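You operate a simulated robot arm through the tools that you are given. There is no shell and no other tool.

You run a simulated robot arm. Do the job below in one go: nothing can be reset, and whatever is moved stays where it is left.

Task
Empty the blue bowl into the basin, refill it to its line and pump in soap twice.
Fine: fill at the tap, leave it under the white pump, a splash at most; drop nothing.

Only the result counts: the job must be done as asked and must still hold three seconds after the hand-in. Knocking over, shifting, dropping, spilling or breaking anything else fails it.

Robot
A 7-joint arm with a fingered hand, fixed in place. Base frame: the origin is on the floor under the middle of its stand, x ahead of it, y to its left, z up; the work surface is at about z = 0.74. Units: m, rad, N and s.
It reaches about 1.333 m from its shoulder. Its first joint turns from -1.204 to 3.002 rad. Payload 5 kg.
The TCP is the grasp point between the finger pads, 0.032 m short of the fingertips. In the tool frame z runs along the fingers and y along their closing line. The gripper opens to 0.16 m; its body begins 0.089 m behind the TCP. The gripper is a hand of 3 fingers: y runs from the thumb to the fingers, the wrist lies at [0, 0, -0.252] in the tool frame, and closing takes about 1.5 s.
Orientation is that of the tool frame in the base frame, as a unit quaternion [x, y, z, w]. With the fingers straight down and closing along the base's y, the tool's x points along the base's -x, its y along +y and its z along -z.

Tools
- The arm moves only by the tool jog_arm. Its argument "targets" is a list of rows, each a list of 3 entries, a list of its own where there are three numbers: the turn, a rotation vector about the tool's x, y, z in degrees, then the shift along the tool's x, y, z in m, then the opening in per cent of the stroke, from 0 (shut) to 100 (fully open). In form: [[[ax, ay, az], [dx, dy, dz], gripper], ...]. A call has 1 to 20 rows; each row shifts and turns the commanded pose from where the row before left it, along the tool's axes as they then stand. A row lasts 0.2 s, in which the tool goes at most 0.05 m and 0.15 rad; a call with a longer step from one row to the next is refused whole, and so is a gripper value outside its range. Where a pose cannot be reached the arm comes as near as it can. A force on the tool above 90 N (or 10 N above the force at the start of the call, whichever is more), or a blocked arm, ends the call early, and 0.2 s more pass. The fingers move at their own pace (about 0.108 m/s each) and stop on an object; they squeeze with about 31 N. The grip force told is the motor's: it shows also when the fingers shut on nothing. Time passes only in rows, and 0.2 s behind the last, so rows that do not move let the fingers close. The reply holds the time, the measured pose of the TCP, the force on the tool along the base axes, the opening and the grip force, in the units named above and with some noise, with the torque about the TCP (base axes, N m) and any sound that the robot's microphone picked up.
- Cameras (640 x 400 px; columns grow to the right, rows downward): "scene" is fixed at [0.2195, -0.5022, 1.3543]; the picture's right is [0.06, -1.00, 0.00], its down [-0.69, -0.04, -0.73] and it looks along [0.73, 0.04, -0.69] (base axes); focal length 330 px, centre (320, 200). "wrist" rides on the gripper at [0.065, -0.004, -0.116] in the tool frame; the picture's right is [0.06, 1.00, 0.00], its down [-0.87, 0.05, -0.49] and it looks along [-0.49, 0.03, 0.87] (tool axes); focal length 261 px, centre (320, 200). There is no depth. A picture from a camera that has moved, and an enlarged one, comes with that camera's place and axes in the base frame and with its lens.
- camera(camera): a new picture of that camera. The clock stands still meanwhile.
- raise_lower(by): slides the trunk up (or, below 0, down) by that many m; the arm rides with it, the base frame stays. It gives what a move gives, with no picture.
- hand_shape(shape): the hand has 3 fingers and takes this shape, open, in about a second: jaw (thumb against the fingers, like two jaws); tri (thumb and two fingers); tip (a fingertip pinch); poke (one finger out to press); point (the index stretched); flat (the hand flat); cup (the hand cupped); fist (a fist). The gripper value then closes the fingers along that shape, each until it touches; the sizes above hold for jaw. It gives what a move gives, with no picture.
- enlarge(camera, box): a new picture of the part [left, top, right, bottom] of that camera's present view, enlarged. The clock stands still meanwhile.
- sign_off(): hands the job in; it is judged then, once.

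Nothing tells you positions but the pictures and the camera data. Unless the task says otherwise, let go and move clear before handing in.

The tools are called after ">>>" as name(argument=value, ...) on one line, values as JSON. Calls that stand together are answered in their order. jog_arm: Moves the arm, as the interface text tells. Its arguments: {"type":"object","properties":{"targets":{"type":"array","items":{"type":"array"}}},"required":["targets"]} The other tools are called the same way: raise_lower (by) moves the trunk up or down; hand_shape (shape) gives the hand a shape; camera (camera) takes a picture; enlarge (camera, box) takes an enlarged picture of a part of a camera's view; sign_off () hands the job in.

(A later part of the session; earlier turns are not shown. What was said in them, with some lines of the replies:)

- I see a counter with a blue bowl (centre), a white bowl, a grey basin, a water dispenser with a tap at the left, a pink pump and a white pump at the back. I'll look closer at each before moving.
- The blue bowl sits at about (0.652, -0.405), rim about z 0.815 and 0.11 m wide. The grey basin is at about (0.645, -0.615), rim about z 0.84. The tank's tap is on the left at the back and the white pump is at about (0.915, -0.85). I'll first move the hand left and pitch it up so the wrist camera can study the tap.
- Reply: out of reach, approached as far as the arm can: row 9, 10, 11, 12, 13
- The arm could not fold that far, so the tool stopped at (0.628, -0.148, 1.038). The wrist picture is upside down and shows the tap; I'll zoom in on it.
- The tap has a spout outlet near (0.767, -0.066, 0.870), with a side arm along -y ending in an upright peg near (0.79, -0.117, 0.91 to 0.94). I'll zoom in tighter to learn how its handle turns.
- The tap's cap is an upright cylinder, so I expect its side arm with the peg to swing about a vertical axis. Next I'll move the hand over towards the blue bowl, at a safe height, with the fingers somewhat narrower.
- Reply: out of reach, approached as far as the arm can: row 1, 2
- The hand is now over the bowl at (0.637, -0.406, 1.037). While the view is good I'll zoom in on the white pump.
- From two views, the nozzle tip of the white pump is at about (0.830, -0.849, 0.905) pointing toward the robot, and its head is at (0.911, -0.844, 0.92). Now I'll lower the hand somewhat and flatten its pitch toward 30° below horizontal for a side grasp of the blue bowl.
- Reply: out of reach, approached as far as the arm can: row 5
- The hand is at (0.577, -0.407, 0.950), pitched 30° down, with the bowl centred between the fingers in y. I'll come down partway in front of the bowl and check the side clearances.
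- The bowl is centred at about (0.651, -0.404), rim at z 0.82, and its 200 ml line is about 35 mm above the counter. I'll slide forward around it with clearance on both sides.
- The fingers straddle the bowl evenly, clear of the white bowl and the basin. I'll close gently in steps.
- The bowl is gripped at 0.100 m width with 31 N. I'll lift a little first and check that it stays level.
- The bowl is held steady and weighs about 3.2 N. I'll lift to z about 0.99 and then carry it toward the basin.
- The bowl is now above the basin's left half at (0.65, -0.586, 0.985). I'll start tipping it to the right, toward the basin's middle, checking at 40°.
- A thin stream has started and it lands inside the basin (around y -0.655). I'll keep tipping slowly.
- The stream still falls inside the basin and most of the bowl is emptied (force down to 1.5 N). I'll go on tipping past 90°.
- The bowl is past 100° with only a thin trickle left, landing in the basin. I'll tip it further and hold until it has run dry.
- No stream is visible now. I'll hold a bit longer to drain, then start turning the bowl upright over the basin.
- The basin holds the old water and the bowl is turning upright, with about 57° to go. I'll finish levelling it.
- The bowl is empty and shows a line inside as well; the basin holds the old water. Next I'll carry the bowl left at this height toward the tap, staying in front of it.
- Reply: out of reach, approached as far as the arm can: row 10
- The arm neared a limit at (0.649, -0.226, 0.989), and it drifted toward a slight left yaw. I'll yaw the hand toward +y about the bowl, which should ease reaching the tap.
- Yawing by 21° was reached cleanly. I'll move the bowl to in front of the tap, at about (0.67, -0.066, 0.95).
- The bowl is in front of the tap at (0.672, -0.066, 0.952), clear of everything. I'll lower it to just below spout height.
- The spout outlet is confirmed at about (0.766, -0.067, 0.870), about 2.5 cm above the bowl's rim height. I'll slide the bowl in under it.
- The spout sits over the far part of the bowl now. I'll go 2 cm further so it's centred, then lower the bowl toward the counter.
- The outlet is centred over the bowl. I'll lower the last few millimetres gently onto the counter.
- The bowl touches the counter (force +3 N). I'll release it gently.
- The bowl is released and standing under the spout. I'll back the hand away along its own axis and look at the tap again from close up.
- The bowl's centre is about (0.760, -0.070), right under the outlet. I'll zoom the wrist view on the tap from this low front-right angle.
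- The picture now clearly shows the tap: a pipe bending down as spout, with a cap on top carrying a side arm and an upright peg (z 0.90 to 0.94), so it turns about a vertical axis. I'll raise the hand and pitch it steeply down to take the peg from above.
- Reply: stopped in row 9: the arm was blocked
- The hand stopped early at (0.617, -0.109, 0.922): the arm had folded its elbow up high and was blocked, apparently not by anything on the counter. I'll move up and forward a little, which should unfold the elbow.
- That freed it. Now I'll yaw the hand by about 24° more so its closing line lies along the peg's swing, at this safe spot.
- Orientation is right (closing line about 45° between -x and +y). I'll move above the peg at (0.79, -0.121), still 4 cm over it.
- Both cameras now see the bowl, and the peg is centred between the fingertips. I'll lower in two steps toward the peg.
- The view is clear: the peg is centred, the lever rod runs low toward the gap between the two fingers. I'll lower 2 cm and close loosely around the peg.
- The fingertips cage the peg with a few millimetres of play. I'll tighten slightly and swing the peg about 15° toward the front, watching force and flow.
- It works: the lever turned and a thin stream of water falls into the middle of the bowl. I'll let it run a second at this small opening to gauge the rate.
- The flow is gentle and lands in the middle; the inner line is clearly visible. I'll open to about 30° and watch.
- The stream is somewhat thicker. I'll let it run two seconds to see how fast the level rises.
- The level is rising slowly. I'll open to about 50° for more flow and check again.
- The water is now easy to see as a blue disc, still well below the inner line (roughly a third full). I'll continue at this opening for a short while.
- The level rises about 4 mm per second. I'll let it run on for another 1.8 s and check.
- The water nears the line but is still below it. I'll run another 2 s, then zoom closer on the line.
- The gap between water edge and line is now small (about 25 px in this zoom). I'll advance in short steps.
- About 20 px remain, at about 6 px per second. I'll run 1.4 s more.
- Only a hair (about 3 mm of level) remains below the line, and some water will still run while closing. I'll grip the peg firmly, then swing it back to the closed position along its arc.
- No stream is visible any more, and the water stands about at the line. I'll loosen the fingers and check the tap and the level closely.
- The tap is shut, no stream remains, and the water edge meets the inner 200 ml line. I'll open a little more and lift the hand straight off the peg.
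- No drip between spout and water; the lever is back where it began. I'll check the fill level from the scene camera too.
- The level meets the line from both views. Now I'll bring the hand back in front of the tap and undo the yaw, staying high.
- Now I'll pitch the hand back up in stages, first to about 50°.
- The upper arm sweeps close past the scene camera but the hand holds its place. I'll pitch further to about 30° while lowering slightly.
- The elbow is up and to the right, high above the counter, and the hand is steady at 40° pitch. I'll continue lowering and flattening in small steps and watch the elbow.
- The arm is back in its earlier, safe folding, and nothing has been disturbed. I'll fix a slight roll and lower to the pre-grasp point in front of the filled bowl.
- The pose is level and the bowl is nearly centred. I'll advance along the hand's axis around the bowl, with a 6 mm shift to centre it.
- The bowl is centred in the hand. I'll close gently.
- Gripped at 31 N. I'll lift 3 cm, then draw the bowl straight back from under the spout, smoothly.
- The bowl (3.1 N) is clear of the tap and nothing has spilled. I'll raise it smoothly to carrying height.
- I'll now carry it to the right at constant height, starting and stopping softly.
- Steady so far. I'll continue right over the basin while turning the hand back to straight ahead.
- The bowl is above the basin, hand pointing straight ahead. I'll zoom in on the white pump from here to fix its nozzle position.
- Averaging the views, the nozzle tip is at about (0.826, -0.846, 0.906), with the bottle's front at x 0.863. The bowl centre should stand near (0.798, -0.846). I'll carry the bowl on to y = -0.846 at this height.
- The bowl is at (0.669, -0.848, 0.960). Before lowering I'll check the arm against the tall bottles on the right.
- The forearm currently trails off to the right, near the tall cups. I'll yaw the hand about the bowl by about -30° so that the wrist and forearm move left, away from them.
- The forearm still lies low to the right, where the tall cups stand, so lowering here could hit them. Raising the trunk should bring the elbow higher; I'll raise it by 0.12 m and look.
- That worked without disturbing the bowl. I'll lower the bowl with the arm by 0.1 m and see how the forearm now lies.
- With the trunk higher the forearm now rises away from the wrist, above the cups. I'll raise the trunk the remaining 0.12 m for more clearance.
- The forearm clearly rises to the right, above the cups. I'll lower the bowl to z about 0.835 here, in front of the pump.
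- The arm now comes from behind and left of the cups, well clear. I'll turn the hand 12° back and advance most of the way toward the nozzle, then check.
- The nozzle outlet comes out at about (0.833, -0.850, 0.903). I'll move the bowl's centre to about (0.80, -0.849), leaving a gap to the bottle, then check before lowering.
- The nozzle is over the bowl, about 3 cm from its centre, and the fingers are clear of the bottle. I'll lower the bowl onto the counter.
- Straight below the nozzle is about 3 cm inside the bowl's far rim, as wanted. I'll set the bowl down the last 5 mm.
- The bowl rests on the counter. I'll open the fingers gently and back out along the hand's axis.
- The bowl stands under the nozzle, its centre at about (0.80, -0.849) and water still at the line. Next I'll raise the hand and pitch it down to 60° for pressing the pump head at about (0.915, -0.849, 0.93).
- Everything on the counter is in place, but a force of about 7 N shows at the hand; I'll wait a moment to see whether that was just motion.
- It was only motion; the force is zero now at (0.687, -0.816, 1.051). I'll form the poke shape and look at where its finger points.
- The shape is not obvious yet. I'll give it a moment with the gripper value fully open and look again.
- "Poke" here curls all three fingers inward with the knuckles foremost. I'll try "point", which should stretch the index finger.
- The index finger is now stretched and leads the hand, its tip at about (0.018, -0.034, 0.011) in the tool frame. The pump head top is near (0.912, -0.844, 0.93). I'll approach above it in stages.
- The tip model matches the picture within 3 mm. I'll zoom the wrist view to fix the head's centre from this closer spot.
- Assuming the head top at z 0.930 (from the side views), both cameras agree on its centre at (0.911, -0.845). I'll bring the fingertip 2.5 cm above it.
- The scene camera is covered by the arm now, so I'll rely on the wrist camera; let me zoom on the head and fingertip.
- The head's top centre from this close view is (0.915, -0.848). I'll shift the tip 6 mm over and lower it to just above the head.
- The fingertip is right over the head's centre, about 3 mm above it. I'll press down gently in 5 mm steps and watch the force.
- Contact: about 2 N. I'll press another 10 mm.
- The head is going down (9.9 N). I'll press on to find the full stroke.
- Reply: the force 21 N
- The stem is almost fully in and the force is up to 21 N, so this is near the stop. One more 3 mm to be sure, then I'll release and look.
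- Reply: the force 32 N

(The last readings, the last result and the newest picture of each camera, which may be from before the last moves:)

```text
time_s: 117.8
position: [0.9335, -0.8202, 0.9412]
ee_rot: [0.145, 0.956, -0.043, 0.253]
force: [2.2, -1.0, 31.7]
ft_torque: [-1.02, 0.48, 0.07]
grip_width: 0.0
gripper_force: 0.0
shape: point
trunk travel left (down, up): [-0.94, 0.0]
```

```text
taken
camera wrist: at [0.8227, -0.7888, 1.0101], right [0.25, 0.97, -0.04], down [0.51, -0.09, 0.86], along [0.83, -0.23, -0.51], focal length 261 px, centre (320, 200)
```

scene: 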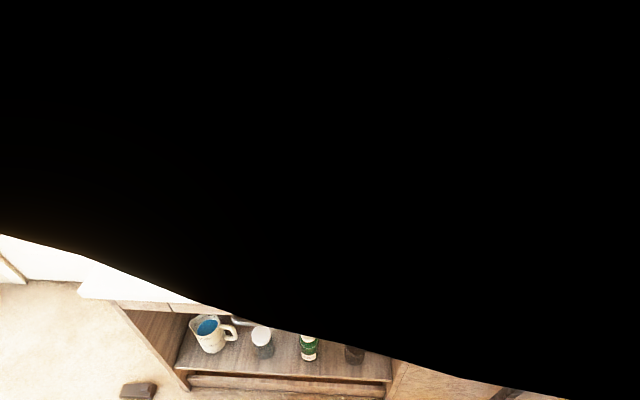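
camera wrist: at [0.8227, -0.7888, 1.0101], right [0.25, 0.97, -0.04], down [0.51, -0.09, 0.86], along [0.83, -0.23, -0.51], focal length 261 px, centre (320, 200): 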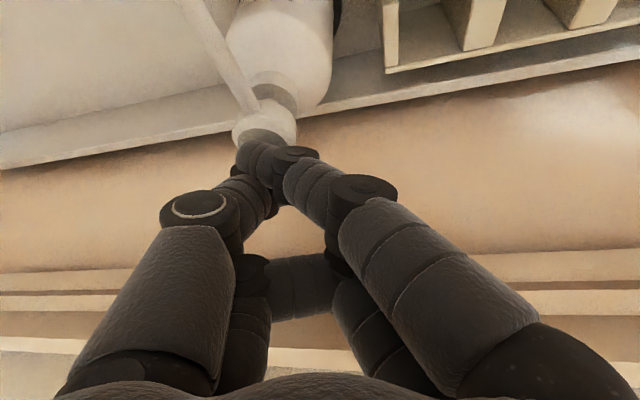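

That is the stop (32 N for only 1 mm more), so the first stroke is complete. I'll raise the finger clear so the head can return.

>>> jog_arm(targets=[[[0, 0, 0], [-0.0049, 0, -0.0087], 100], [[0, 0, 0], [-0.0049, 0, -0.0087], 100], [[0, 0, 0], [-0.0049, 0, -0.0087], 100], [[0, 0, 0], [0, 0, 0], 100]])

>>> enlarge(camera="wrist", box=[180, 0, 340, 190])

>>> camera(camera="scene")

```text
time_s: 118.8
position: [0.9338, -0.8209, 0.9657]
ee_rot: [0.145, 0.956, -0.043, 0.25]
force: [0.6, 0.4, -0.2]
ft_torque: [0.03, 0.0, 0.04]
grip_width: 0.0001
gripper_force: 0.0
shape: point
trunk travel left (down, up): [-0.94, 0.0]
```

```text
2.11 times, centred on (260, 95) of wrist
camera zoom: at [0.8236, -0.79, 1.0351], right [0.25, 0.97, -0.04], down [0.51, -0.09, 0.85], along [0.82, -0.23, -0.52], focal length 549 px, centre (446, 421)
```

zoom: 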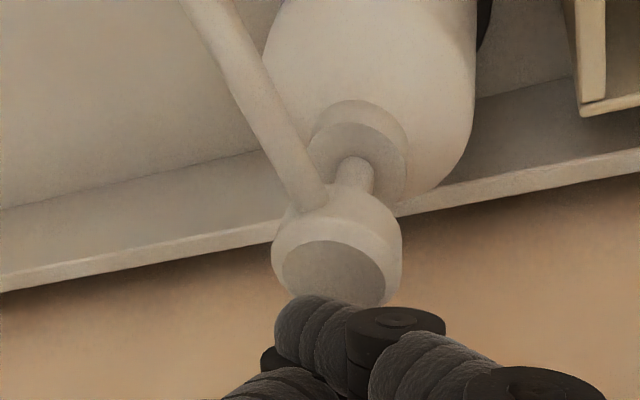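

```text
taken
```

scene: 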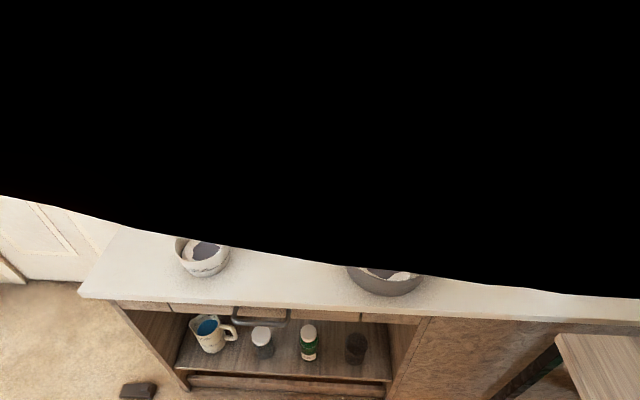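

The head has sprung back. Before the second stroke I'll go up and back to see whether soap landed in the bowl.

>>> jog_arm(targets=[[[0, 0, 0], [-0.021, -0.0004, -0.037], 100], [[0, 0, 0], [-0.021, -0.0004, -0.037], 100], [[0, 0, 0], [0.0389, -0.014, -0.0219], 100], [[0, 0, 0], [0.0389, -0.014, -0.0219], 100], [[0, 0, 0], [0.0389, -0.014, -0.0219], 100], [[0, 0, 0], [0.0389, -0.014, -0.0219], 100], [[0, 0, 0], [0.0389, -0.014, -0.0219], 100]])

>>> camera(camera="wrist")

>>> camera(camera="scene")

```text
time_s: 120.4
position: [0.6982, -0.8192, 1.054]
ee_rot: [0.144, 0.956, -0.042, 0.25]
force: [-0.1, 0.1, -0.6]
ft_torque: [-0.05, 0.01, 0.01]
grip_width: 0.0
gripper_force: 0.0
shape: point
trunk travel left (down, up): [-0.94, 0.0]
```

```text
taken
camera wrist: at [0.5885, -0.7883, 1.1241], right [0.24, 0.97, -0.04], down [0.51, -0.09, 0.86], along [0.83, -0.23, -0.52], focal length 261 px, centre (320, 200)
```

wrist: 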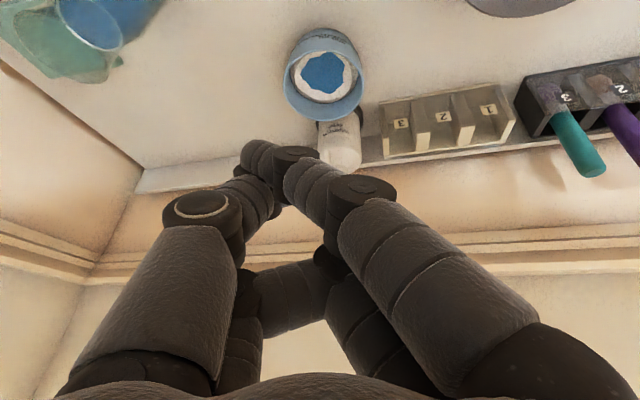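

```text
taken
```

scene: 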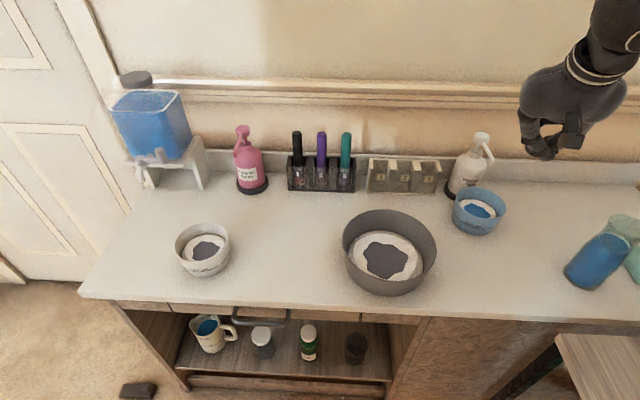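

Soap is in the bowl: suds have formed around the blue water. I'll zoom in to check for spills too.

>>> enlarge(camera="scene", box=[430, 120, 540, 250])

>>> enlarge(camera="wrist", box=[260, 10, 400, 180])

```text
3.08 times, centred on (485, 185) of scene
camera zoom: at [0.2195, -0.5022, 1.3543], right [0.06, -1.0, 0.0], down [-0.69, -0.04, -0.73], along [0.73, 0.04, -0.69], focal length 1016 px, centre (-188, 246)
```

zoom: 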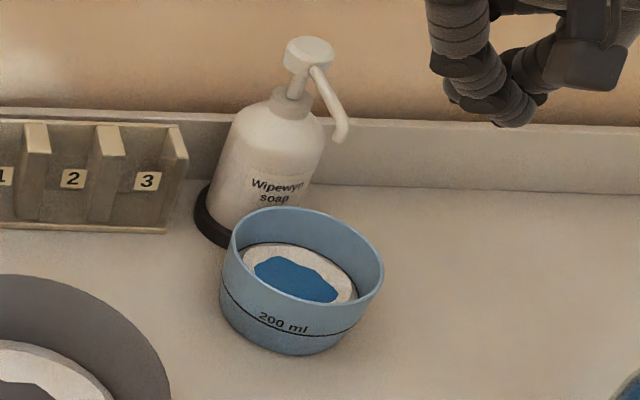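

```text
2.35 times, centred on (330, 95) of wrist
camera zoom: at [0.5885, -0.7883, 1.1241], right [0.24, 0.97, -0.04], down [0.51, -0.09, 0.86], along [0.83, -0.23, -0.52], focal length 613 px, centre (296, 447)
```

zoom: 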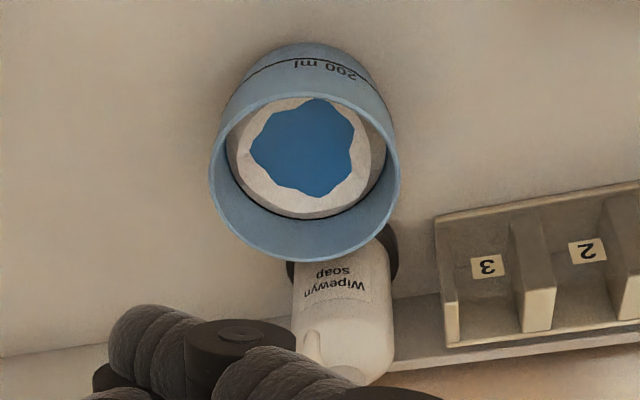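

One stroke of soap is in, with nothing on the counter. I'll go back the same way for the second stroke.

>>> jog_arm(targets=[[[0, 0, 0], [-0.0389, 0.014, 0.0219], 100], [[0, 0, 0], [-0.0389, 0.014, 0.0219], 100], [[0, 0, 0], [-0.0389, 0.014, 0.0219], 100], [[0, 0, 0], [-0.0389, 0.014, 0.0219], 100], [[0, 0, 0], [-0.0389, 0.014, 0.0219], 100], [[0, 0, 0], [0.021, 0.0004, 0.037], 100], [[0, 0, 0], [0.018, 0.0003, 0.032], 100]])

>>> enlarge(camera="wrist", box=[180, 0, 340, 190])

```text
time_s: 122.0
position: [0.9362, -0.8215, 0.9688]
ee_rot: [0.145, 0.956, -0.043, 0.25]
force: [-0.3, -0.3, 0.6]
ft_torque: [0.03, 0.0, 0.02]
grip_width: 0.0
gripper_force: 0.0
shape: point
trunk travel left (down, up): [-0.94, 0.0]
```

```text
2.11 times, centred on (260, 95) of wrist
camera zoom: at [0.8256, -0.7903, 1.039], right [0.25, 0.97, -0.04], down [0.51, -0.09, 0.85], along [0.82, -0.23, -0.52], focal length 549 px, centre (446, 421)
```

zoom: 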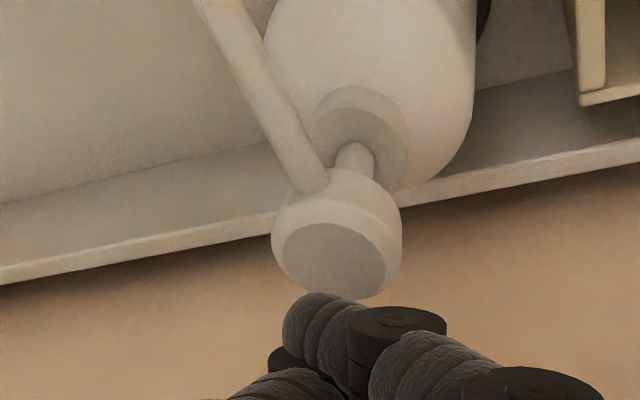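

The finger is back over the head. I'll press the second stroke the same way.

>>> jog_arm(targets=[[[0, 0, 0], [0.0042, -0.0006, 0.0035], 100], [[0, 0, 0], [0.0025, 0, 0.00435], 100], [[0, 0, 0], [0.0025, 0, 0.00435], 100], [[0, 0, 0], [0.0025, 0, 0.00435], 100], [[0, 0, 0], [0.0025, 0, 0.00435], 100]])

>>> enlarge(camera="wrist", box=[180, 0, 340, 190])

```text
time_s: 123.2
position: [0.9306, -0.8202, 0.9491]
ee_rot: [0.145, 0.956, -0.043, 0.252]
force: [2.4, -1.1, 9.5]
ft_torque: [-0.37, 0.06, 0.09]
grip_width: 0.0001
gripper_force: 0.0
shape: point
trunk travel left (down, up): [-0.94, 0.0]
```

```text
2.11 times, centred on (260, 95) of wrist
camera zoom: at [0.8213, -0.7897, 1.018], right [0.25, 0.97, -0.04], down [0.51, -0.09, 0.86], along [0.82, -0.23, -0.52], focal length 549 px, centre (446, 421)
```

zoom: 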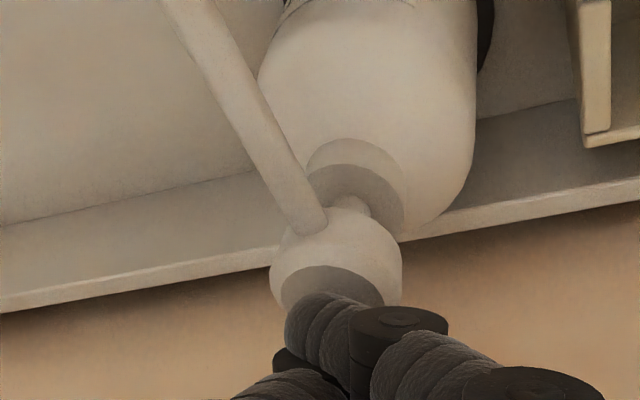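

>>> jog_arm(targets=[[[0, 0, 0], [0.0025, 0, 0.00435], 100], [[0, 0, 0], [0.0025, 0, 0.00435], 100]])

>>> enlarge(camera="wrist", box=[180, 0, 340, 190])

```text
time_s: 123.8
position: [0.933, -0.8197, 0.9426]
ee_rot: [0.144, 0.955, -0.042, 0.254]
force: [4.8, 1.4, 32.8]
ft_torque: [-0.98, 0.38, 0.15]
grip_width: 0.0002
gripper_force: 0.1
shape: point
trunk travel left (down, up): [-0.94, 0.0]
```

```text
2.11 times, centred on (260, 95) of wrist
camera zoom: at [0.8211, -0.7885, 1.0121], right [0.25, 0.97, -0.04], down [0.5, -0.09, 0.86], along [0.83, -0.23, -0.51], focal length 549 px, centre (446, 421)
```

zoom: 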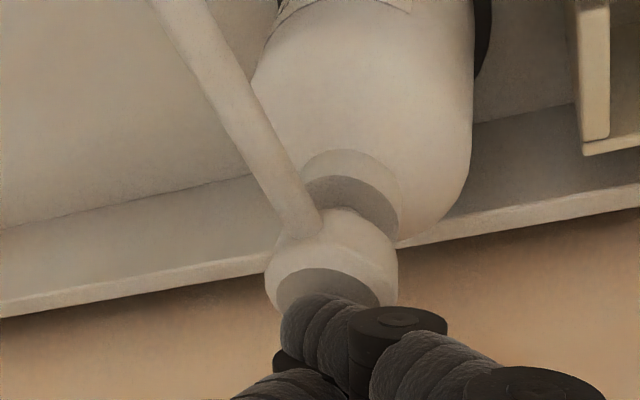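

The second stroke reached the stop as well (33 N, stem fully in). I'll lift straight off and then back away the same way.

>>> jog_arm(targets=[[[0, 0, 0], [-0.0049, 0, -0.0087], 100], [[0, 0, 0], [-0.0049, 0, -0.0087], 100], [[0, 0, 0], [-0.0098, 0, -0.0174], 100], [[0, 0, 0], [-0.021, -0.0004, -0.037], 100], [[0, 0, 0], [-0.021, -0.0004, -0.037], 100], [[0, 0, 0], [0.0389, -0.014, -0.0219], 100], [[0, 0, 0], [0.0389, -0.014, -0.0219], 100], [[0, 0, 0], [0.0389, -0.014, -0.0219], 100], [[0, 0, 0], [0.0389, -0.014, -0.0219], 100], [[0, 0, 0], [0.0389, -0.014, -0.0219], 100]])

>>> camera(camera="scene")

>>> enlarge(camera="scene", box=[430, 120, 540, 250])

>>> enlarge(camera="wrist", box=[240, 0, 400, 180])

```text
time_s: 126.0
position: [0.6946, -0.8177, 1.065]
ee_rot: [0.144, 0.956, -0.042, 0.251]
force: [-0.3, 0.5, -0.4]
ft_torque: [-0.04, -0.05, 0.0]
grip_width: 0.0
gripper_force: 0.1
shape: point
trunk travel left (down, up): [-0.94, 0.0]
```

```text
taken
```

scene: 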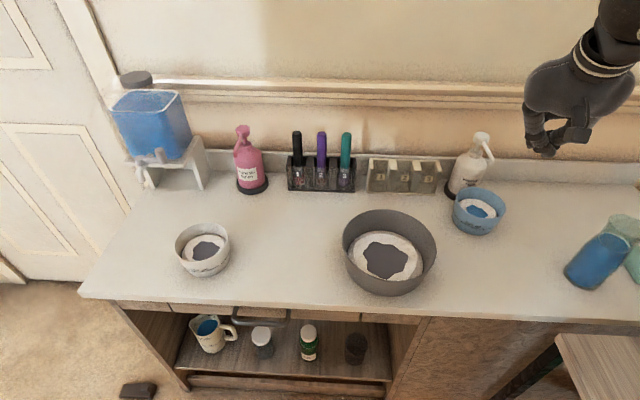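

```text
3.08 times, centred on (485, 185) of scene
camera zoom: at [0.2195, -0.5022, 1.3543], right [0.06, -1.0, 0.0], down [-0.69, -0.04, -0.73], along [0.73, 0.04, -0.69], focal length 1016 px, centre (-188, 246)
```

zoom: 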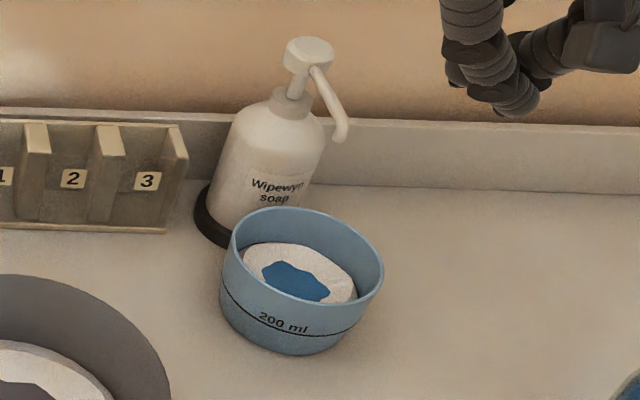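

```text
2.22 times, centred on (320, 90) of wrist
camera zoom: at [0.5844, -0.7884, 1.1349], right [0.24, 0.97, -0.04], down [0.51, -0.09, 0.86], along [0.83, -0.23, -0.52], focal length 579 px, centre (320, 444)
```

zoom: 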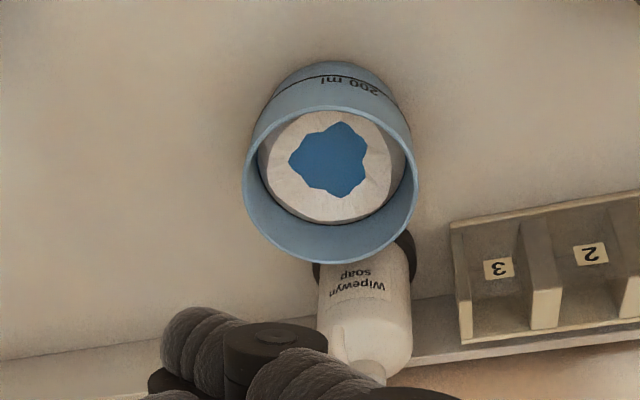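

The suds have grown, so both pumps of soap are in. I'll do a last check of the tap area, the basin and the rest of the counter.

>>> enlarge(camera="scene", box=[80, 60, 280, 290])

>>> enlarge(camera="scene", box=[260, 120, 460, 310])

>>> enlarge(camera="scene", box=[440, 170, 540, 250])

```text
1.74 times, centred on (180, 175) of scene
camera zoom: at [0.2195, -0.5022, 1.3543], right [0.06, -1.0, 0.0], down [-0.69, -0.04, -0.73], along [0.73, 0.04, -0.69], focal length 574 px, centre (564, 244)
```

zoom: 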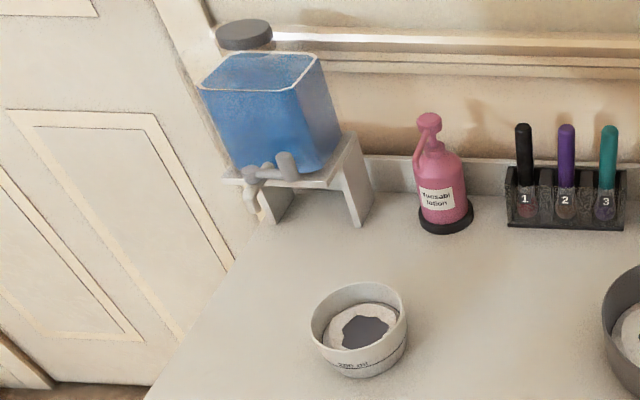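

```text
2.11 times, centred on (360, 215) of scene
camera zoom: at [0.2195, -0.5022, 1.3543], right [0.06, -1.0, 0.0], down [-0.69, -0.04, -0.73], along [0.73, 0.04, -0.69], focal length 695 px, centre (236, 168)
```

zoom: 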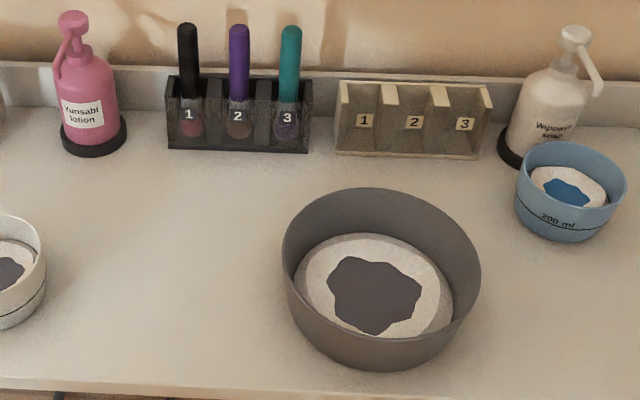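

```text
5.00 times, centred on (490, 210) of scene
camera zoom: at [0.2195, -0.5022, 1.3543], right [0.06, -1.0, 0.0], down [-0.69, -0.04, -0.73], along [0.73, 0.04, -0.69], focal length 1651 px, centre (-530, 150)
```

zoom: 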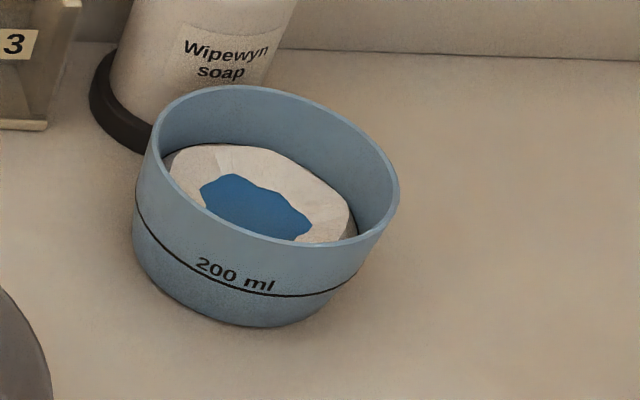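

Everything is as asked. The old water is in the basin and the blue bowl is filled to its line. It stands under the white pump with two pumps of soap in it. The tap is shut, the counter is dry and nothing else has moved. The hand is clear, so I'm handing in.

>>> sign_off()

```text
The job is handed in.
```

I emptied the blue bowl into the grey basin, refilled it at the tap to its 200 ml line and left it under the white pump. It got two full strokes of soap. The job is handed in, and I haven't seen the verdict.

- **Fill level:** from both cameras, the water's edge met the line before the soap went in.
- **Soap:** suds were in the bowl after the first stroke and had grown after the second.
- **Spills and other items:** the tap is shut, and the last pictures show no spill on the counter and nothing else shifted. The arm was blocked once on the way to the tap, apparently not by anything on the counter.
- **Trunk:** I raised it by 0.24 m to keep the arm clear of the tall cups on the right, and left it up.
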